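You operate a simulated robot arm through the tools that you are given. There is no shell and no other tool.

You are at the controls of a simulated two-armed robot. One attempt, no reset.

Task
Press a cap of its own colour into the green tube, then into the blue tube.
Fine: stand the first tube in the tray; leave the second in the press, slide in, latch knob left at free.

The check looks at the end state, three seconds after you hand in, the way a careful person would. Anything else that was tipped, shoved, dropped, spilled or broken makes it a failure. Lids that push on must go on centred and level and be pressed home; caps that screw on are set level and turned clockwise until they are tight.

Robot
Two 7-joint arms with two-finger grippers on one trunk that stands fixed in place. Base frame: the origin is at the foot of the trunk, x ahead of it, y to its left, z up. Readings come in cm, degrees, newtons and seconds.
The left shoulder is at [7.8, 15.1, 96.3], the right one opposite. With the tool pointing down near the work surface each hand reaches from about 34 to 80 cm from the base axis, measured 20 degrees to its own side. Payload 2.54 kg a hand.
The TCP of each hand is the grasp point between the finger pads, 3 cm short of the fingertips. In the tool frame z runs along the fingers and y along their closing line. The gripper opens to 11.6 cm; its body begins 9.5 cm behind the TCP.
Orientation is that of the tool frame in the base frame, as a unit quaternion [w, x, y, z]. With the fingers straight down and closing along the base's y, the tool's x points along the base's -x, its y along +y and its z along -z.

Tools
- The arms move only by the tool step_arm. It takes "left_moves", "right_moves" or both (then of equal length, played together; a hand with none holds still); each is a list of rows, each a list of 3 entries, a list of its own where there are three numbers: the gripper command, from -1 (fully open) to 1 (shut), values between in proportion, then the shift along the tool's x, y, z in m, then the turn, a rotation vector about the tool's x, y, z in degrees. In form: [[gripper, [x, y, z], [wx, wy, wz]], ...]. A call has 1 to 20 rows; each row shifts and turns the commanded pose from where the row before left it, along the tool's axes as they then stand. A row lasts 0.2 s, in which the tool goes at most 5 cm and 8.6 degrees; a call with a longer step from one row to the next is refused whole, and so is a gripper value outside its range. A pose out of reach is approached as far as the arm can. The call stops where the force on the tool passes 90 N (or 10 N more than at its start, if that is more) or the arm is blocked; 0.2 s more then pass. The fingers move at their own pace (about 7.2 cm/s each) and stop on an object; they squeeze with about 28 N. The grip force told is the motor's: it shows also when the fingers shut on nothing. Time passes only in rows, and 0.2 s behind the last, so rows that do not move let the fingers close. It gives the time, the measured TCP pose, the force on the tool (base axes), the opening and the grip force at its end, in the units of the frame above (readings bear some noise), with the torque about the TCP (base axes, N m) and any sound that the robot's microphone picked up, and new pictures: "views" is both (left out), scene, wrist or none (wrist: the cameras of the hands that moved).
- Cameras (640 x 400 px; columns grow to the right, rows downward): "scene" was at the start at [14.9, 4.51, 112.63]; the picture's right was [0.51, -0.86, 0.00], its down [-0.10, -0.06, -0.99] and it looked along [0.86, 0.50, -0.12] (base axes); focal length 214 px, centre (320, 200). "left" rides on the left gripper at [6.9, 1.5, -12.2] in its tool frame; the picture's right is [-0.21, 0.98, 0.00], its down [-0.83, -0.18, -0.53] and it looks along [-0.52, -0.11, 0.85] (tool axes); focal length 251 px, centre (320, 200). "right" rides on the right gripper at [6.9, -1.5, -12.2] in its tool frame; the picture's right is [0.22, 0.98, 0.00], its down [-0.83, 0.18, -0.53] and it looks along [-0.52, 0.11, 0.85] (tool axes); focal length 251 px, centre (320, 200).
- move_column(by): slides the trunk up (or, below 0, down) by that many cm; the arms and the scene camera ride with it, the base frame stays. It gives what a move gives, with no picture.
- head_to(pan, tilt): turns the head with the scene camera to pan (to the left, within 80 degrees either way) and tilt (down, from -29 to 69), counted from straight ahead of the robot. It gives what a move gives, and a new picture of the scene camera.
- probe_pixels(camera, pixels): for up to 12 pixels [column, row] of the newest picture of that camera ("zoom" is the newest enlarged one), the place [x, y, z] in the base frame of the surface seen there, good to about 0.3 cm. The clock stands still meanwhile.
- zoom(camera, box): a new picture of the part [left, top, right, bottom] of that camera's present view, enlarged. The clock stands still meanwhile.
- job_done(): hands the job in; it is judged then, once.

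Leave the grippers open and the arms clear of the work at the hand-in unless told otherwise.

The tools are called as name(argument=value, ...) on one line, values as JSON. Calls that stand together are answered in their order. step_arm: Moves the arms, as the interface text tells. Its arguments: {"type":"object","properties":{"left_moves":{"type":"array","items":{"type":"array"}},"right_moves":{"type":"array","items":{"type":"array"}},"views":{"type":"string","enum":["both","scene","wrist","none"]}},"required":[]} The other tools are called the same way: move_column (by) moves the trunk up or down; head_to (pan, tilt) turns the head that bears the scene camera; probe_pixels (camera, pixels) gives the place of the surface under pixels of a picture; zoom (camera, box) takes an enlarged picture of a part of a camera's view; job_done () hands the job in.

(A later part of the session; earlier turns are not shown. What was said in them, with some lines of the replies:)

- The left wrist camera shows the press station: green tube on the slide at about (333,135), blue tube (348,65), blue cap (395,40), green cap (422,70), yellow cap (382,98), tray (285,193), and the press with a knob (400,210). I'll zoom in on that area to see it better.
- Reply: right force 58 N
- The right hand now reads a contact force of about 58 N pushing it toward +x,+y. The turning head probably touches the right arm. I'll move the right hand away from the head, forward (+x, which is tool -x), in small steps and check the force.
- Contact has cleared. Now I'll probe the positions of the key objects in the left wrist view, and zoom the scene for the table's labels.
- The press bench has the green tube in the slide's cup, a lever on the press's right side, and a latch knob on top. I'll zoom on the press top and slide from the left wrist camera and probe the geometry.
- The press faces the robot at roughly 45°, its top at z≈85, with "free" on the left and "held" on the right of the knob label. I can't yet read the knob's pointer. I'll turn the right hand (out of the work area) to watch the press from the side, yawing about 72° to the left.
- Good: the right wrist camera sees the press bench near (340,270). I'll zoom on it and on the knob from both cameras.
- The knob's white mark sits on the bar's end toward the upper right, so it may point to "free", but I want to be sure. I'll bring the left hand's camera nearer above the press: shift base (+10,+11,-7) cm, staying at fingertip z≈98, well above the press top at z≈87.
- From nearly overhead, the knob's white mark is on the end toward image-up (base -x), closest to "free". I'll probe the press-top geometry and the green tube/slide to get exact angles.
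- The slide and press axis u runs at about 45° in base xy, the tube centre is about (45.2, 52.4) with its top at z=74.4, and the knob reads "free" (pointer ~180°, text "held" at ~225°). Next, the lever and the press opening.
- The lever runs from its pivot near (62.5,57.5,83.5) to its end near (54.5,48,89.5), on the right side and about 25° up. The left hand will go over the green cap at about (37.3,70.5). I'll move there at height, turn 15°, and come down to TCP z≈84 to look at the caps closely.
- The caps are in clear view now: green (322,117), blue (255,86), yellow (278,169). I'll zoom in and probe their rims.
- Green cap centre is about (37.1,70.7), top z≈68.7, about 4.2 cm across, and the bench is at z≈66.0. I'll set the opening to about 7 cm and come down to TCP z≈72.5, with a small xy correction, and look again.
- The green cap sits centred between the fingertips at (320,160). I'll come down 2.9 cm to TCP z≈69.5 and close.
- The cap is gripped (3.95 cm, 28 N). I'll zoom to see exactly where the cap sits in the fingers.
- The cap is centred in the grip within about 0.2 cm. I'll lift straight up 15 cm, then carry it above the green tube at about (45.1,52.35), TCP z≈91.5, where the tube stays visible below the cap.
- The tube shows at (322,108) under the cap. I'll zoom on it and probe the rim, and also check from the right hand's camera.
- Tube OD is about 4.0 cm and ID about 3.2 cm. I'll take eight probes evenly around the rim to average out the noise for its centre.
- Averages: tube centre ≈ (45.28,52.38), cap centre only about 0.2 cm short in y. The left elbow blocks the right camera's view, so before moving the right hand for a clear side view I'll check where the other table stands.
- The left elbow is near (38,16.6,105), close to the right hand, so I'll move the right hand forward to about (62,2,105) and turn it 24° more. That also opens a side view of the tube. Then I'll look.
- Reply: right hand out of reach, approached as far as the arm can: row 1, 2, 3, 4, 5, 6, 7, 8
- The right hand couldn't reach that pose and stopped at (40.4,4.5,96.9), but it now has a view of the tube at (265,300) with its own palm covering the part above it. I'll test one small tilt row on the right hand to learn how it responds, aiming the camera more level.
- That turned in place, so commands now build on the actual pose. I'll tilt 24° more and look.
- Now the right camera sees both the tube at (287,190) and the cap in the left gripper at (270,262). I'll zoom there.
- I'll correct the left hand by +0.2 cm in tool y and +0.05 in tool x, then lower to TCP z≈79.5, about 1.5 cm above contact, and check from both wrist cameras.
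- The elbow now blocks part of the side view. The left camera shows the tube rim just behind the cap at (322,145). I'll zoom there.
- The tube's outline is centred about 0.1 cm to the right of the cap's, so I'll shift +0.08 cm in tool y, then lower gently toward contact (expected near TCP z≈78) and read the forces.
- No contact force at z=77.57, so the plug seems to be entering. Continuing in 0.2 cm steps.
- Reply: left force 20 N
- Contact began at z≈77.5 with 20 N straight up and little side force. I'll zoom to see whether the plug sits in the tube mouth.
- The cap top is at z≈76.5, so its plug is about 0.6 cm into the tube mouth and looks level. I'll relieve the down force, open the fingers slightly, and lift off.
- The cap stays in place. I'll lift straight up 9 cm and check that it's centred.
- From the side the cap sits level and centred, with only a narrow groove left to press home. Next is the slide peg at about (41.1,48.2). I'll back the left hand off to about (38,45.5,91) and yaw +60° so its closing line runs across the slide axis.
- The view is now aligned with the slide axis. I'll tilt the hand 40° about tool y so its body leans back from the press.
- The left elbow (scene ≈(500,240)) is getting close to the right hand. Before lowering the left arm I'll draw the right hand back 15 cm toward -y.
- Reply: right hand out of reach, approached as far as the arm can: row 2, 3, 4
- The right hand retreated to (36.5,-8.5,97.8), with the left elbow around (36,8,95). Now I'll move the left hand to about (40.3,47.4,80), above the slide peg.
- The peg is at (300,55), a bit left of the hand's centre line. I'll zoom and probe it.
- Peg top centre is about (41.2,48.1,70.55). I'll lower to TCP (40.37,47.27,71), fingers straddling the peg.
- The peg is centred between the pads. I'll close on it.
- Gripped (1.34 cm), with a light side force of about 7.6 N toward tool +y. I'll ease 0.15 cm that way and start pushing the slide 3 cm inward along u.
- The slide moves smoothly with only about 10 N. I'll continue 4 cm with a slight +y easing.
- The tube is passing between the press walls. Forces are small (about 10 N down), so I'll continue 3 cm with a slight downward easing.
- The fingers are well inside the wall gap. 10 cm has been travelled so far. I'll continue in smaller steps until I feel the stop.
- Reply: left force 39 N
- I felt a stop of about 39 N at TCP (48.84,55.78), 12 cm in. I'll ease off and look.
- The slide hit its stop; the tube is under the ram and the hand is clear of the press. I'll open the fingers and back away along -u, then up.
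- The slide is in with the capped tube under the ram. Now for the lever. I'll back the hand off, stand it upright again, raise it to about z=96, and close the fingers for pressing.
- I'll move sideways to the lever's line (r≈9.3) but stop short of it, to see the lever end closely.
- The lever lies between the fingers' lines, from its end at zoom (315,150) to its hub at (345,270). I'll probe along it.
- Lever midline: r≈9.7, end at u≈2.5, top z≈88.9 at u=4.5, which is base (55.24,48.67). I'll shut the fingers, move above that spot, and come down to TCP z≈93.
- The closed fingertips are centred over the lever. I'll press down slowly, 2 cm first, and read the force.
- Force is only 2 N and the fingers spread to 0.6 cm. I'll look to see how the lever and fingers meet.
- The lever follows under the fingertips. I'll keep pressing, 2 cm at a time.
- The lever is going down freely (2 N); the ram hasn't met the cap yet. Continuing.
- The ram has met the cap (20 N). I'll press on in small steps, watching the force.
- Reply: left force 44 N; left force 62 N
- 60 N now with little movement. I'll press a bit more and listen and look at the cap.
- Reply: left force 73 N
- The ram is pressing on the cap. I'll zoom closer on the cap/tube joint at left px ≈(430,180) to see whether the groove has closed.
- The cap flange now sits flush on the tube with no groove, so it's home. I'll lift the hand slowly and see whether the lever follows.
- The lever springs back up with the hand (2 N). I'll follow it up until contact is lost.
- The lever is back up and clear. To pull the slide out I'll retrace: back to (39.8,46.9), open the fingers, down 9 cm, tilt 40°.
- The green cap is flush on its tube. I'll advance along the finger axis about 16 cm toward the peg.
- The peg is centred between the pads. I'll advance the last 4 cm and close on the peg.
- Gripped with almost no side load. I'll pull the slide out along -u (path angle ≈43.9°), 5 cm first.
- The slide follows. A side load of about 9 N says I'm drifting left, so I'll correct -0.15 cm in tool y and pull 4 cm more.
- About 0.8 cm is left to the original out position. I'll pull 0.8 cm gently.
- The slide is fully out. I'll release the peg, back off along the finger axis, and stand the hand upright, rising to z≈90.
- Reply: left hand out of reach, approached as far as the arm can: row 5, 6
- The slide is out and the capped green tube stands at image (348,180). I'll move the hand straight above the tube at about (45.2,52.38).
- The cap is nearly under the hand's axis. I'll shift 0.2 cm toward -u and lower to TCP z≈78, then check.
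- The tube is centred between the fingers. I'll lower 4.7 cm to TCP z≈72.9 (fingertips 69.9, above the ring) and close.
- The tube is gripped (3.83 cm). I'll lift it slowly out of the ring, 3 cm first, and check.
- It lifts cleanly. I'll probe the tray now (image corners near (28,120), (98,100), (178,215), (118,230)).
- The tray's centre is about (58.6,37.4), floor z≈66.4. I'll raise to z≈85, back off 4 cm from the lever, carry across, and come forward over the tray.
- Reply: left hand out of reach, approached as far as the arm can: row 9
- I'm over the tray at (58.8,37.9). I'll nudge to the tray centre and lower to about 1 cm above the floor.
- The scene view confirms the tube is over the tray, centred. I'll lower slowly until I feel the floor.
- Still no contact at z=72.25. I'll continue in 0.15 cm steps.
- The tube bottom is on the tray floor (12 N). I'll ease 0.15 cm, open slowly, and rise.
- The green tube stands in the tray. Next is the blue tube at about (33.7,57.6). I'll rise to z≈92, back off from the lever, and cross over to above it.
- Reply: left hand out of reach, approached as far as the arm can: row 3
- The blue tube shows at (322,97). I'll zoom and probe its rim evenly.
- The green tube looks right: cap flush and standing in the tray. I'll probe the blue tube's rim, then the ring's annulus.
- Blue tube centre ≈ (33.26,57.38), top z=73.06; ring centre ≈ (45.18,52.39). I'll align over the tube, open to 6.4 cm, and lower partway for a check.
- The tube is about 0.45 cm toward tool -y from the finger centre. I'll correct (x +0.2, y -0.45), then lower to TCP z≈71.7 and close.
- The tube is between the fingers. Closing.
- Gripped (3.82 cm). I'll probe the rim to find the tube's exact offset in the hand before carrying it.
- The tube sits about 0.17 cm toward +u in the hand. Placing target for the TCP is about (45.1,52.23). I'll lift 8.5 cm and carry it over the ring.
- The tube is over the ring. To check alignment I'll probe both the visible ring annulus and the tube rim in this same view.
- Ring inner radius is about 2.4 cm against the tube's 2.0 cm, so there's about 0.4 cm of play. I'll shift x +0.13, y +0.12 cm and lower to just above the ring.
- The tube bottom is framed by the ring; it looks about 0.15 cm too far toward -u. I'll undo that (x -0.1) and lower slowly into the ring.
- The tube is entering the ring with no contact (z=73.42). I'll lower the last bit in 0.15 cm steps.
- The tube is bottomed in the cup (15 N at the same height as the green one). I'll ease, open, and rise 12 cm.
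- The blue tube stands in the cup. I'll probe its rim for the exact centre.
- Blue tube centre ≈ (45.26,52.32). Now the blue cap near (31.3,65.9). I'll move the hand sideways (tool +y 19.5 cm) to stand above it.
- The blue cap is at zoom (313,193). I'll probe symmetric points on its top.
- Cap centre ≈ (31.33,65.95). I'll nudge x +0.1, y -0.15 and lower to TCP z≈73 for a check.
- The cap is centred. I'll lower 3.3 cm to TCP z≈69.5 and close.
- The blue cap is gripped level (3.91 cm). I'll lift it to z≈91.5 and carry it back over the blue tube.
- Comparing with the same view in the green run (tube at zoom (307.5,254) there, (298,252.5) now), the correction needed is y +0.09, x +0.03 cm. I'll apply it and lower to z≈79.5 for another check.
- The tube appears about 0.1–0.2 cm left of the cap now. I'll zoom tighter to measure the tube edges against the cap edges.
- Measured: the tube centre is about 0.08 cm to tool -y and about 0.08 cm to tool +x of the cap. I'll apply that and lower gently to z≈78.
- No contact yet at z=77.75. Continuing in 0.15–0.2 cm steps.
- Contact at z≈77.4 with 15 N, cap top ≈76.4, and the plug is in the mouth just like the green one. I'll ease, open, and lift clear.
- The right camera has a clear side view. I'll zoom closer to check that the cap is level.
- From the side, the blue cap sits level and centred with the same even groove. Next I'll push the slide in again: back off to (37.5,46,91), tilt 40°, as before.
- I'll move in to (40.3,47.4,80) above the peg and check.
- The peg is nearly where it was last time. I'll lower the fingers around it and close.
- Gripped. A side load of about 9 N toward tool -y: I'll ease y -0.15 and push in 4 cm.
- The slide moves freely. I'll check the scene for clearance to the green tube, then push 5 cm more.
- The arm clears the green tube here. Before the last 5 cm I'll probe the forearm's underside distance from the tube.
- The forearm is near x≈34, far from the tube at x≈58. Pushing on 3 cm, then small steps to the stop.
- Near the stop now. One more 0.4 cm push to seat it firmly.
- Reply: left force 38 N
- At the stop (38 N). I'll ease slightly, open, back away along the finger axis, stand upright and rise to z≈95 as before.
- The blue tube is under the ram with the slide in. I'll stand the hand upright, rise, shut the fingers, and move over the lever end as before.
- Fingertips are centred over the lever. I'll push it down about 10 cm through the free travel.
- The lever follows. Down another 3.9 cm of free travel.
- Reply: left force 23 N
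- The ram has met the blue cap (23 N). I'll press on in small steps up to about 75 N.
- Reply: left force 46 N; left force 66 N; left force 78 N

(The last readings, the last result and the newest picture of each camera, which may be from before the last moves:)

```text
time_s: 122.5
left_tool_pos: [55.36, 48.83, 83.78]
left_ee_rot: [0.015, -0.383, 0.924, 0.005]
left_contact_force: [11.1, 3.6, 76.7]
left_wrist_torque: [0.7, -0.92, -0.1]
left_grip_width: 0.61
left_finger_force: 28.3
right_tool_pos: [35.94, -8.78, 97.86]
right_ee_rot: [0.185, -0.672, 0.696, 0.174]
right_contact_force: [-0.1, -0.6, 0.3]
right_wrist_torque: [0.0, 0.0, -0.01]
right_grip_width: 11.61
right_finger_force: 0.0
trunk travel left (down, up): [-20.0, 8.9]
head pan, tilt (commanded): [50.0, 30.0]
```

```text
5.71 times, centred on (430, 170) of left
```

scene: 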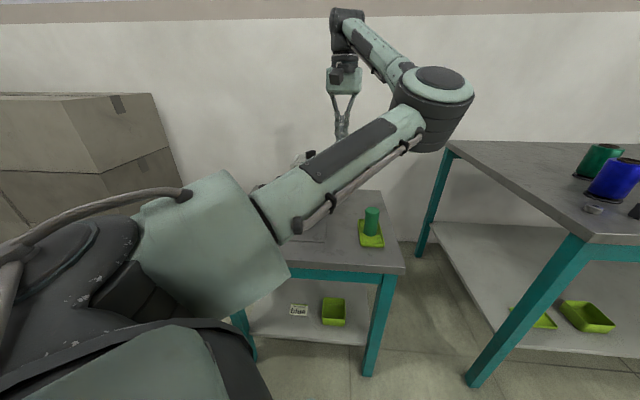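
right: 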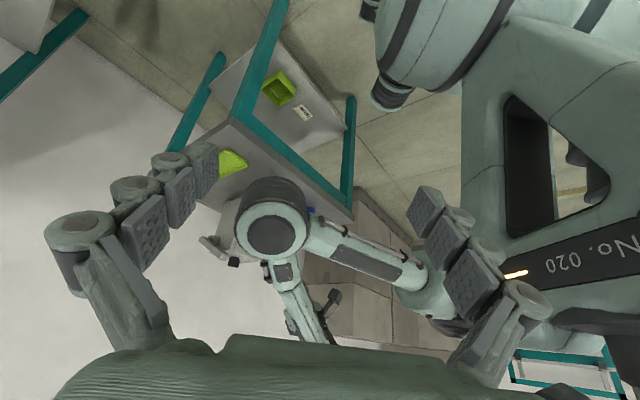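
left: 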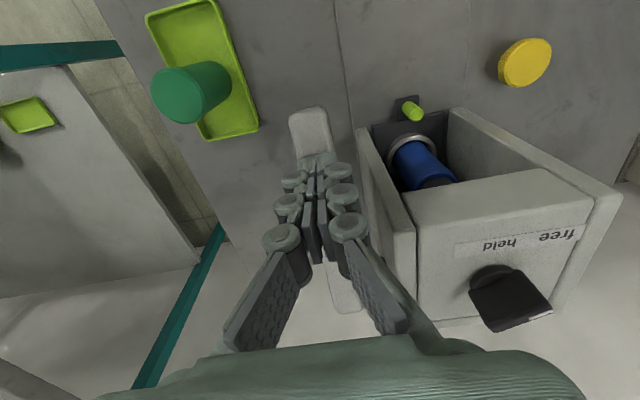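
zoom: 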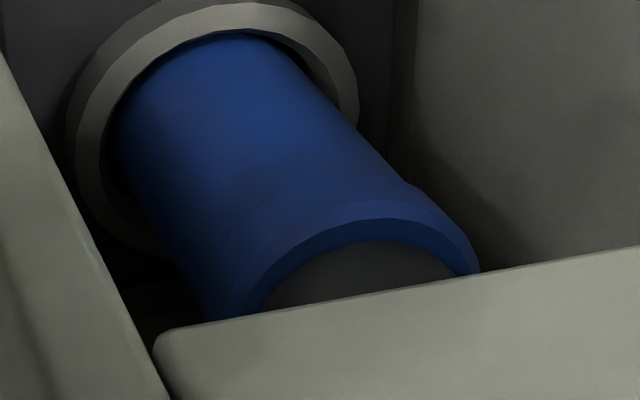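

The blue cap is flush at 77 N, at the same lever height as the green. I'll let the lever up slowly and clear it.

step_arm(left_moves=[[1, [0, 0, -0.01], [0, 0, 0]], [1, [0, 0, -0.01], [0, 0, 0]], [1, [0, 0, -0.012], [0, 0, 0]], [1, [0, 0, -0.015], [0, 0, 0]], [1, [0, 0, -0.015], [0, 0, 0]], [1, [0, 0, -0.015], [0, 0, 0]], [1, [0, 0, -0.015], [0, 0, 0]], [1, [0, 0, -0.015], [0, 0, 0]], [1, [0, 0, -0.015], [0, 0, 0]], [1, [0, 0, -0.015], [0, 0, 0]], [1, [0, 0, 0], [0, 0, 0]]], views="both")

```text
time_s: 124.9
left_tool_pos: [55.26, 48.92, 95.44]
left_ee_rot: [0.0, -0.382, 0.924, -0.001]
left_contact_force: [0.0, 0.2, -0.4]
left_wrist_torque: [-0.03, 0.01, -0.02]
left_grip_width: 0.0
left_finger_force: 28.6
right_tool_pos: [36.38, -8.39, 97.62]
right_ee_rot: [0.18, -0.672, 0.697, 0.174]
right_contact_force: [0.4, -0.4, -0.6]
right_wrist_torque: [0.01, -0.02, 0.0]
right_grip_width: 11.6
right_finger_force: 0.1
trunk travel left (down, up): [-20.0, 8.9]
head pan, tilt (commanded): [50.0, 30.0]
```

scene: 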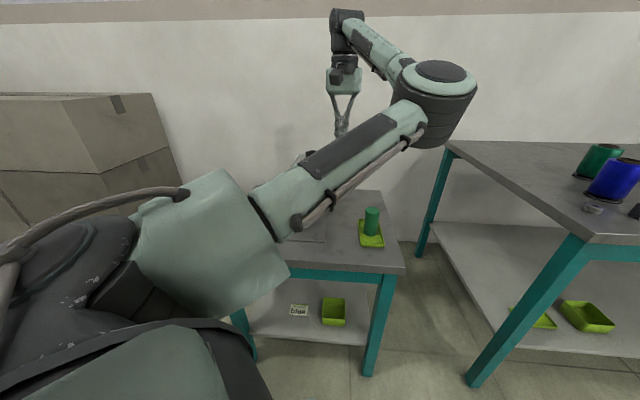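
left: 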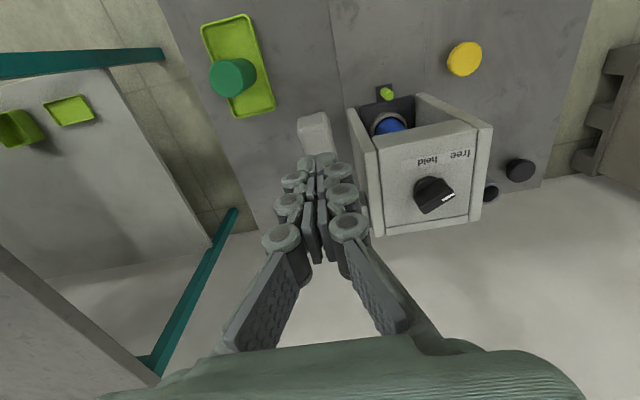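

The lever is up. I'll back the hand away from the press, open the fingers, and then inspect everything, the knob included.

zoom(camera="left", box=[400, 140, 480, 230])

step_arm(left_moves=[[0.0, [0.035, 0.01, 0], [0, 0, 0]], [-0.5, [0.035, 0.02, 0], [0, 0, 0]], [-0.5, [0.03, 0.03, 0], [0, 0, 0]], [-0.5, [0.022, 0.035, 0], [0, 0, 0]], [-0.5, [0, 0, 0], [0, 0, 0]]], views="both")

```text
4.44 times, centred on (440, 185) of left
```

zoom: 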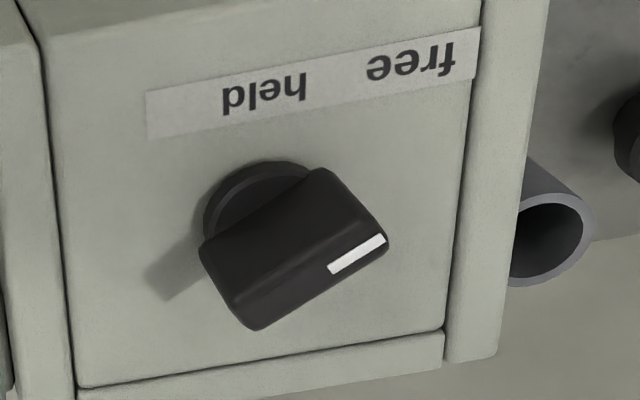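

```text
time_s: 126.1
left_tool_pos: [39.84, 46.98, 95.6]
left_ee_rot: [0.0, -0.382, 0.924, 0.001]
left_contact_force: [0.4, 0.0, 0.2]
left_wrist_torque: [-0.01, 0.0, 0.02]
left_grip_width: 8.69
left_finger_force: 0.0
right_tool_pos: [36.46, -8.46, 97.77]
right_ee_rot: [0.181, -0.672, 0.697, 0.175]
right_contact_force: [-0.3, 1.0, -0.1]
right_wrist_torque: [0.0, 0.01, -0.03]
right_grip_width: 11.6
right_finger_force: 0.1
trunk travel left (down, up): [-20.0, 8.9]
head pan, tilt (commanded): [50.0, 30.0]
```

scene: 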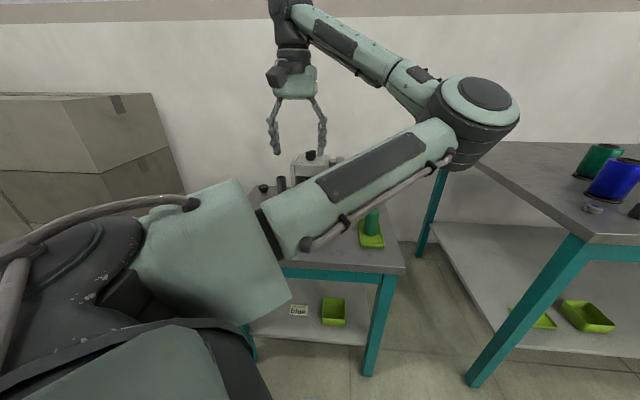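
left: 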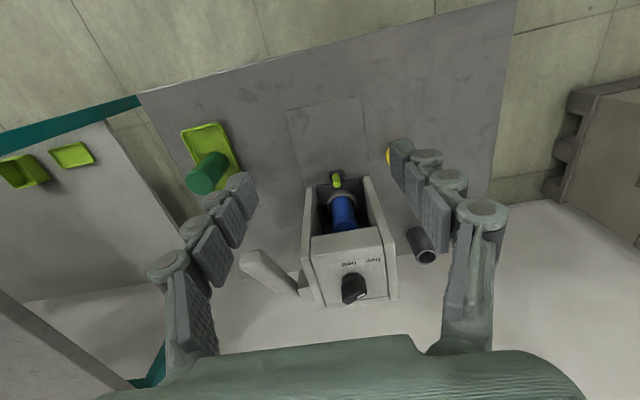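

The knob's white mark still points to the "free" side (about 60° left of front; "held" is straight front), unchanged from the start. Now I'll zoom on the blue tube in the press and the green tube in the tray.

zoom(camera="left", box=[300, 160, 400, 310])

zoom(camera="left", box=[160, 110, 260, 210])

zoom(camera="right", box=[180, 120, 340, 280])

```text
2.67 times, centred on (350, 235) of left
```

zoom: 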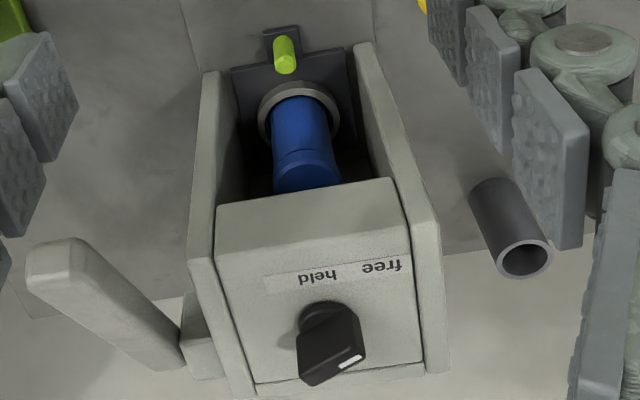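

```text
4.00 times, centred on (210, 160) of left
```

zoom: 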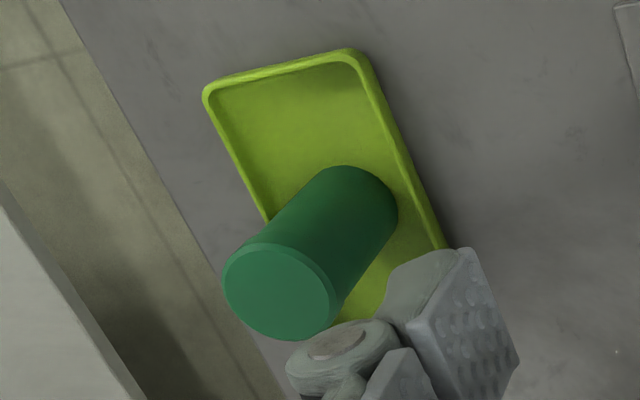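

```text
2.50 times, centred on (260, 200) of right
```

zoom: 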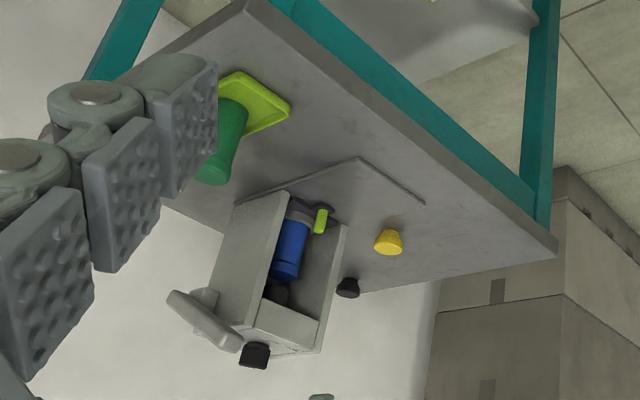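

All in place. I'll zoom tightly from the right camera on the blue cap joint to confirm it's pressed home and level.

zoom(camera="right", box=[225, 190, 290, 250])

zoom(camera="left", box=[315, 185, 375, 245])

```text
6.67 times, centred on (258, 220) of right
```

zoom: 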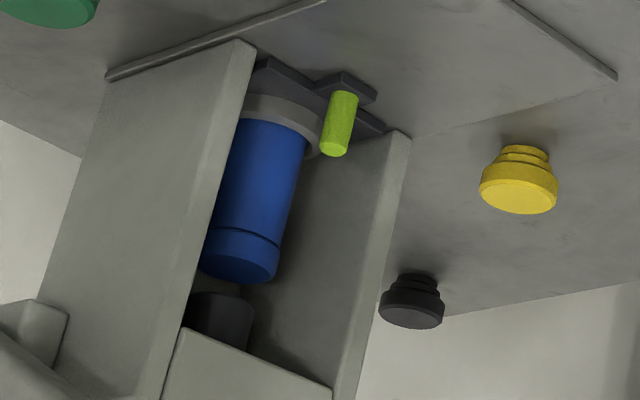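

```text
6.67 times, centred on (345, 215) of left
```

zoom: 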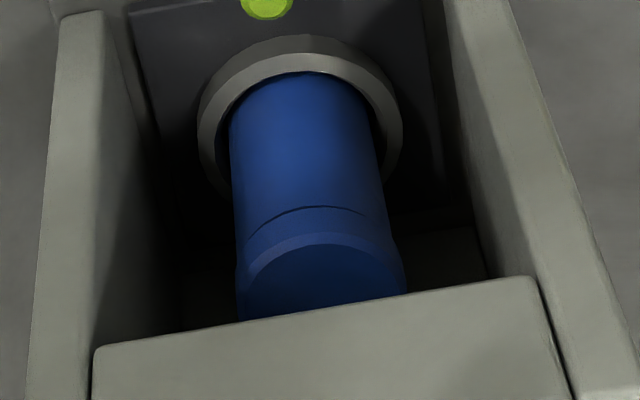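

Both caps show just a thin seam. I'll compare heights: probe the blue cap top and the tube just below the seam, and the green cap likewise.

probe_pixels(camera="zoom", pixels=[[320, 275], [300, 285], [350, 275], [280, 295], [330, 260], [320, 232], [320, 200], [320, 215], [290, 222], [350, 215]])

zoom(camera="left", box=[180, 140, 250, 210])

probe_pixels(camera="zoom", pixels=[[220, 290], [240, 260], [200, 300], [250, 310], [265, 230], [330, 200], [350, 150], [300, 210]])

```text
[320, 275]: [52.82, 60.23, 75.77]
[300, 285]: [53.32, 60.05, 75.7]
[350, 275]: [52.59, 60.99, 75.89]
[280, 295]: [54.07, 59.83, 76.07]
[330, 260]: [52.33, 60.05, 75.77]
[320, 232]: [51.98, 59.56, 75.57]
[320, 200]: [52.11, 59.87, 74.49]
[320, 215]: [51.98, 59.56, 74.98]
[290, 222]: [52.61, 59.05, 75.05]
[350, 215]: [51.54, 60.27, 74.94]
```

```text
5.71 times, centred on (215, 175) of left
```

zoom: 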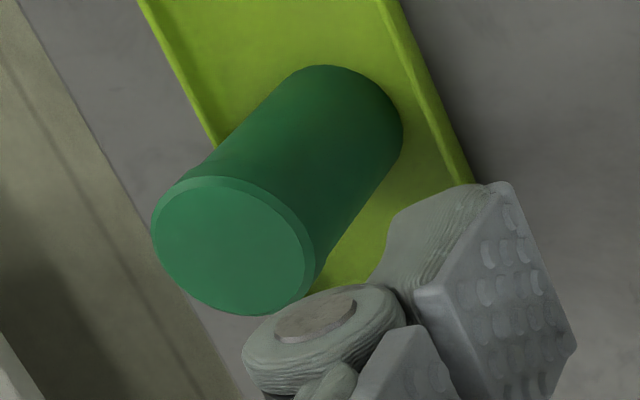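

```text
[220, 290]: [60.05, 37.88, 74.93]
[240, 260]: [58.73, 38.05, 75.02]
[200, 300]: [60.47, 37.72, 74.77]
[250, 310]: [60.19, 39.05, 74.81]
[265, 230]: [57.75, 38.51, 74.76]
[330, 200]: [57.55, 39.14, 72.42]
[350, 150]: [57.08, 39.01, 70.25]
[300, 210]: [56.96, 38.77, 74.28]
```

Heights match (8.4–8.5 cm for both capped tubes), so both caps are home. I'll raise the left hand clear to about its starting place and open it fully.

step_arm(left_moves=[[-0.5, [0, 0, -0.042], [0, 0, 0]], [-0.5, [0, 0, -0.042], [0, 0, 0]], [-1, [0, 0.02, -0.035], [0, 0, 0]], [-1, [0, 0.03, 0], [0, 0, 0]], [-1, [0, 0, 0], [0, 0, 0]], [-1, [0, 0, 0], [0, 0, 0]]], views="both")

zoom(camera="left", box=[140, 60, 480, 280])

```text
time_s: 127.5
left_tool_pos: [36.42, 50.59, 107.57]
left_ee_rot: [0.0, -0.382, 0.924, 0.0]
left_contact_force: [-0.9, 0.0, -0.2]
left_wrist_torque: [-0.01, 0.01, -0.02]
left_grip_width: 11.59
left_finger_force: 0.0
right_tool_pos: [36.44, -8.42, 97.55]
right_ee_rot: [0.181, -0.672, 0.697, 0.174]
right_contact_force: [0.0, -0.8, 0.3]
right_wrist_torque: [0.0, 0.03, 0.0]
right_grip_width: 11.59
right_finger_force: 0.1
trunk travel left (down, up): [-20.0, 8.9]
head pan, tilt (commanded): [50.0, 30.0]
```

scene: 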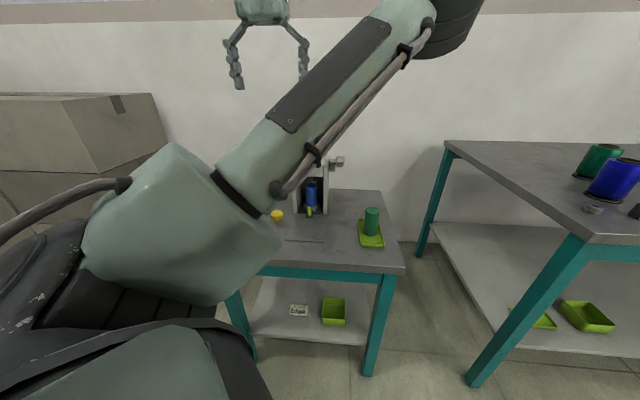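
left: 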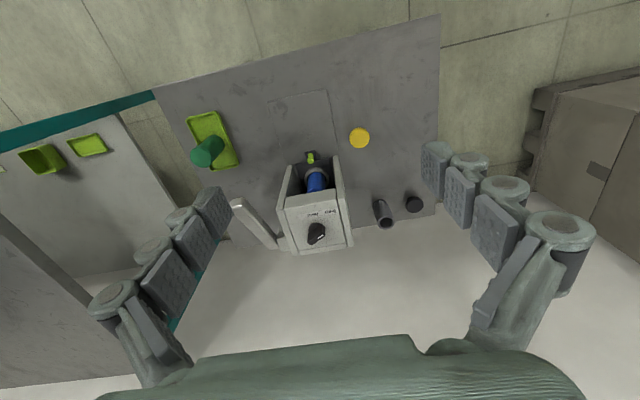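

```text
1.82 times, centred on (310, 170) of left
```

zoom: 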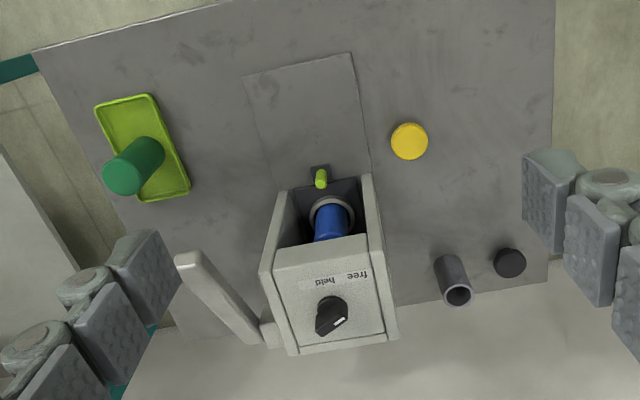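

Everything stands as wanted. One last zoom on the knob before handing in.

zoom(camera="left", box=[290, 195, 350, 255])

probe_pixels(camera="zoom", pixels=[[342, 272], [300, 290], [325, 278], [290, 200], [345, 180]])

```text
6.67 times, centred on (320, 225) of left
```

zoom: 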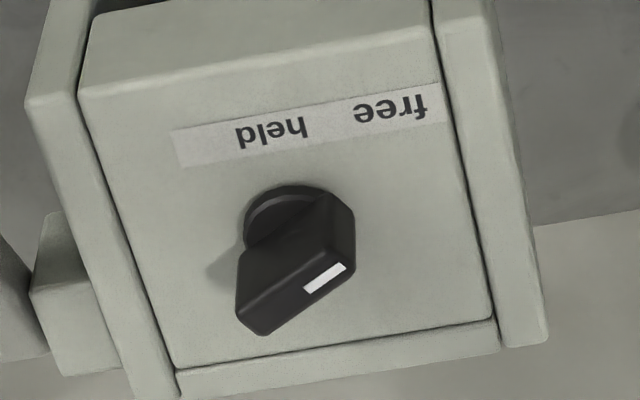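

```text
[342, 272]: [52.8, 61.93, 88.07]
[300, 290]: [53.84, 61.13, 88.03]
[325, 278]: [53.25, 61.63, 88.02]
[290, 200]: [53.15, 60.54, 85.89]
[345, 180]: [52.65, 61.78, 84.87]
```

The knob's mark points toward "free". The green tube with its green cap is in the tray. The blue tube with its blue cap is in the press with the slide in. Both grippers are open and clear, so I'm handing in.

job_done()

```text
The job is handed in.
```

I pressed the caps home on both tubes and handed the job in.

- **Green tube:** its green cap is on, level and flush, and the tube stands in the tray on the press bench.
- **Blue tube:** its blue cap is on, level and flush. I left the tube in the press with the slide pushed in to its stop and the lever back up.
- **Latch knob:** its mark already pointed to "free" at the start, and I never touched it.
- **Other objects:** I saw nothing else moved or tipped. The yellow cap, black cap and grey tube are where they were.
- **Arms:** both grippers are open and clear of the work.

Near the start, turning the head pushed against the right hand with about 58 N. I moved the hand away at once, the force cleared, and I saw no damage.
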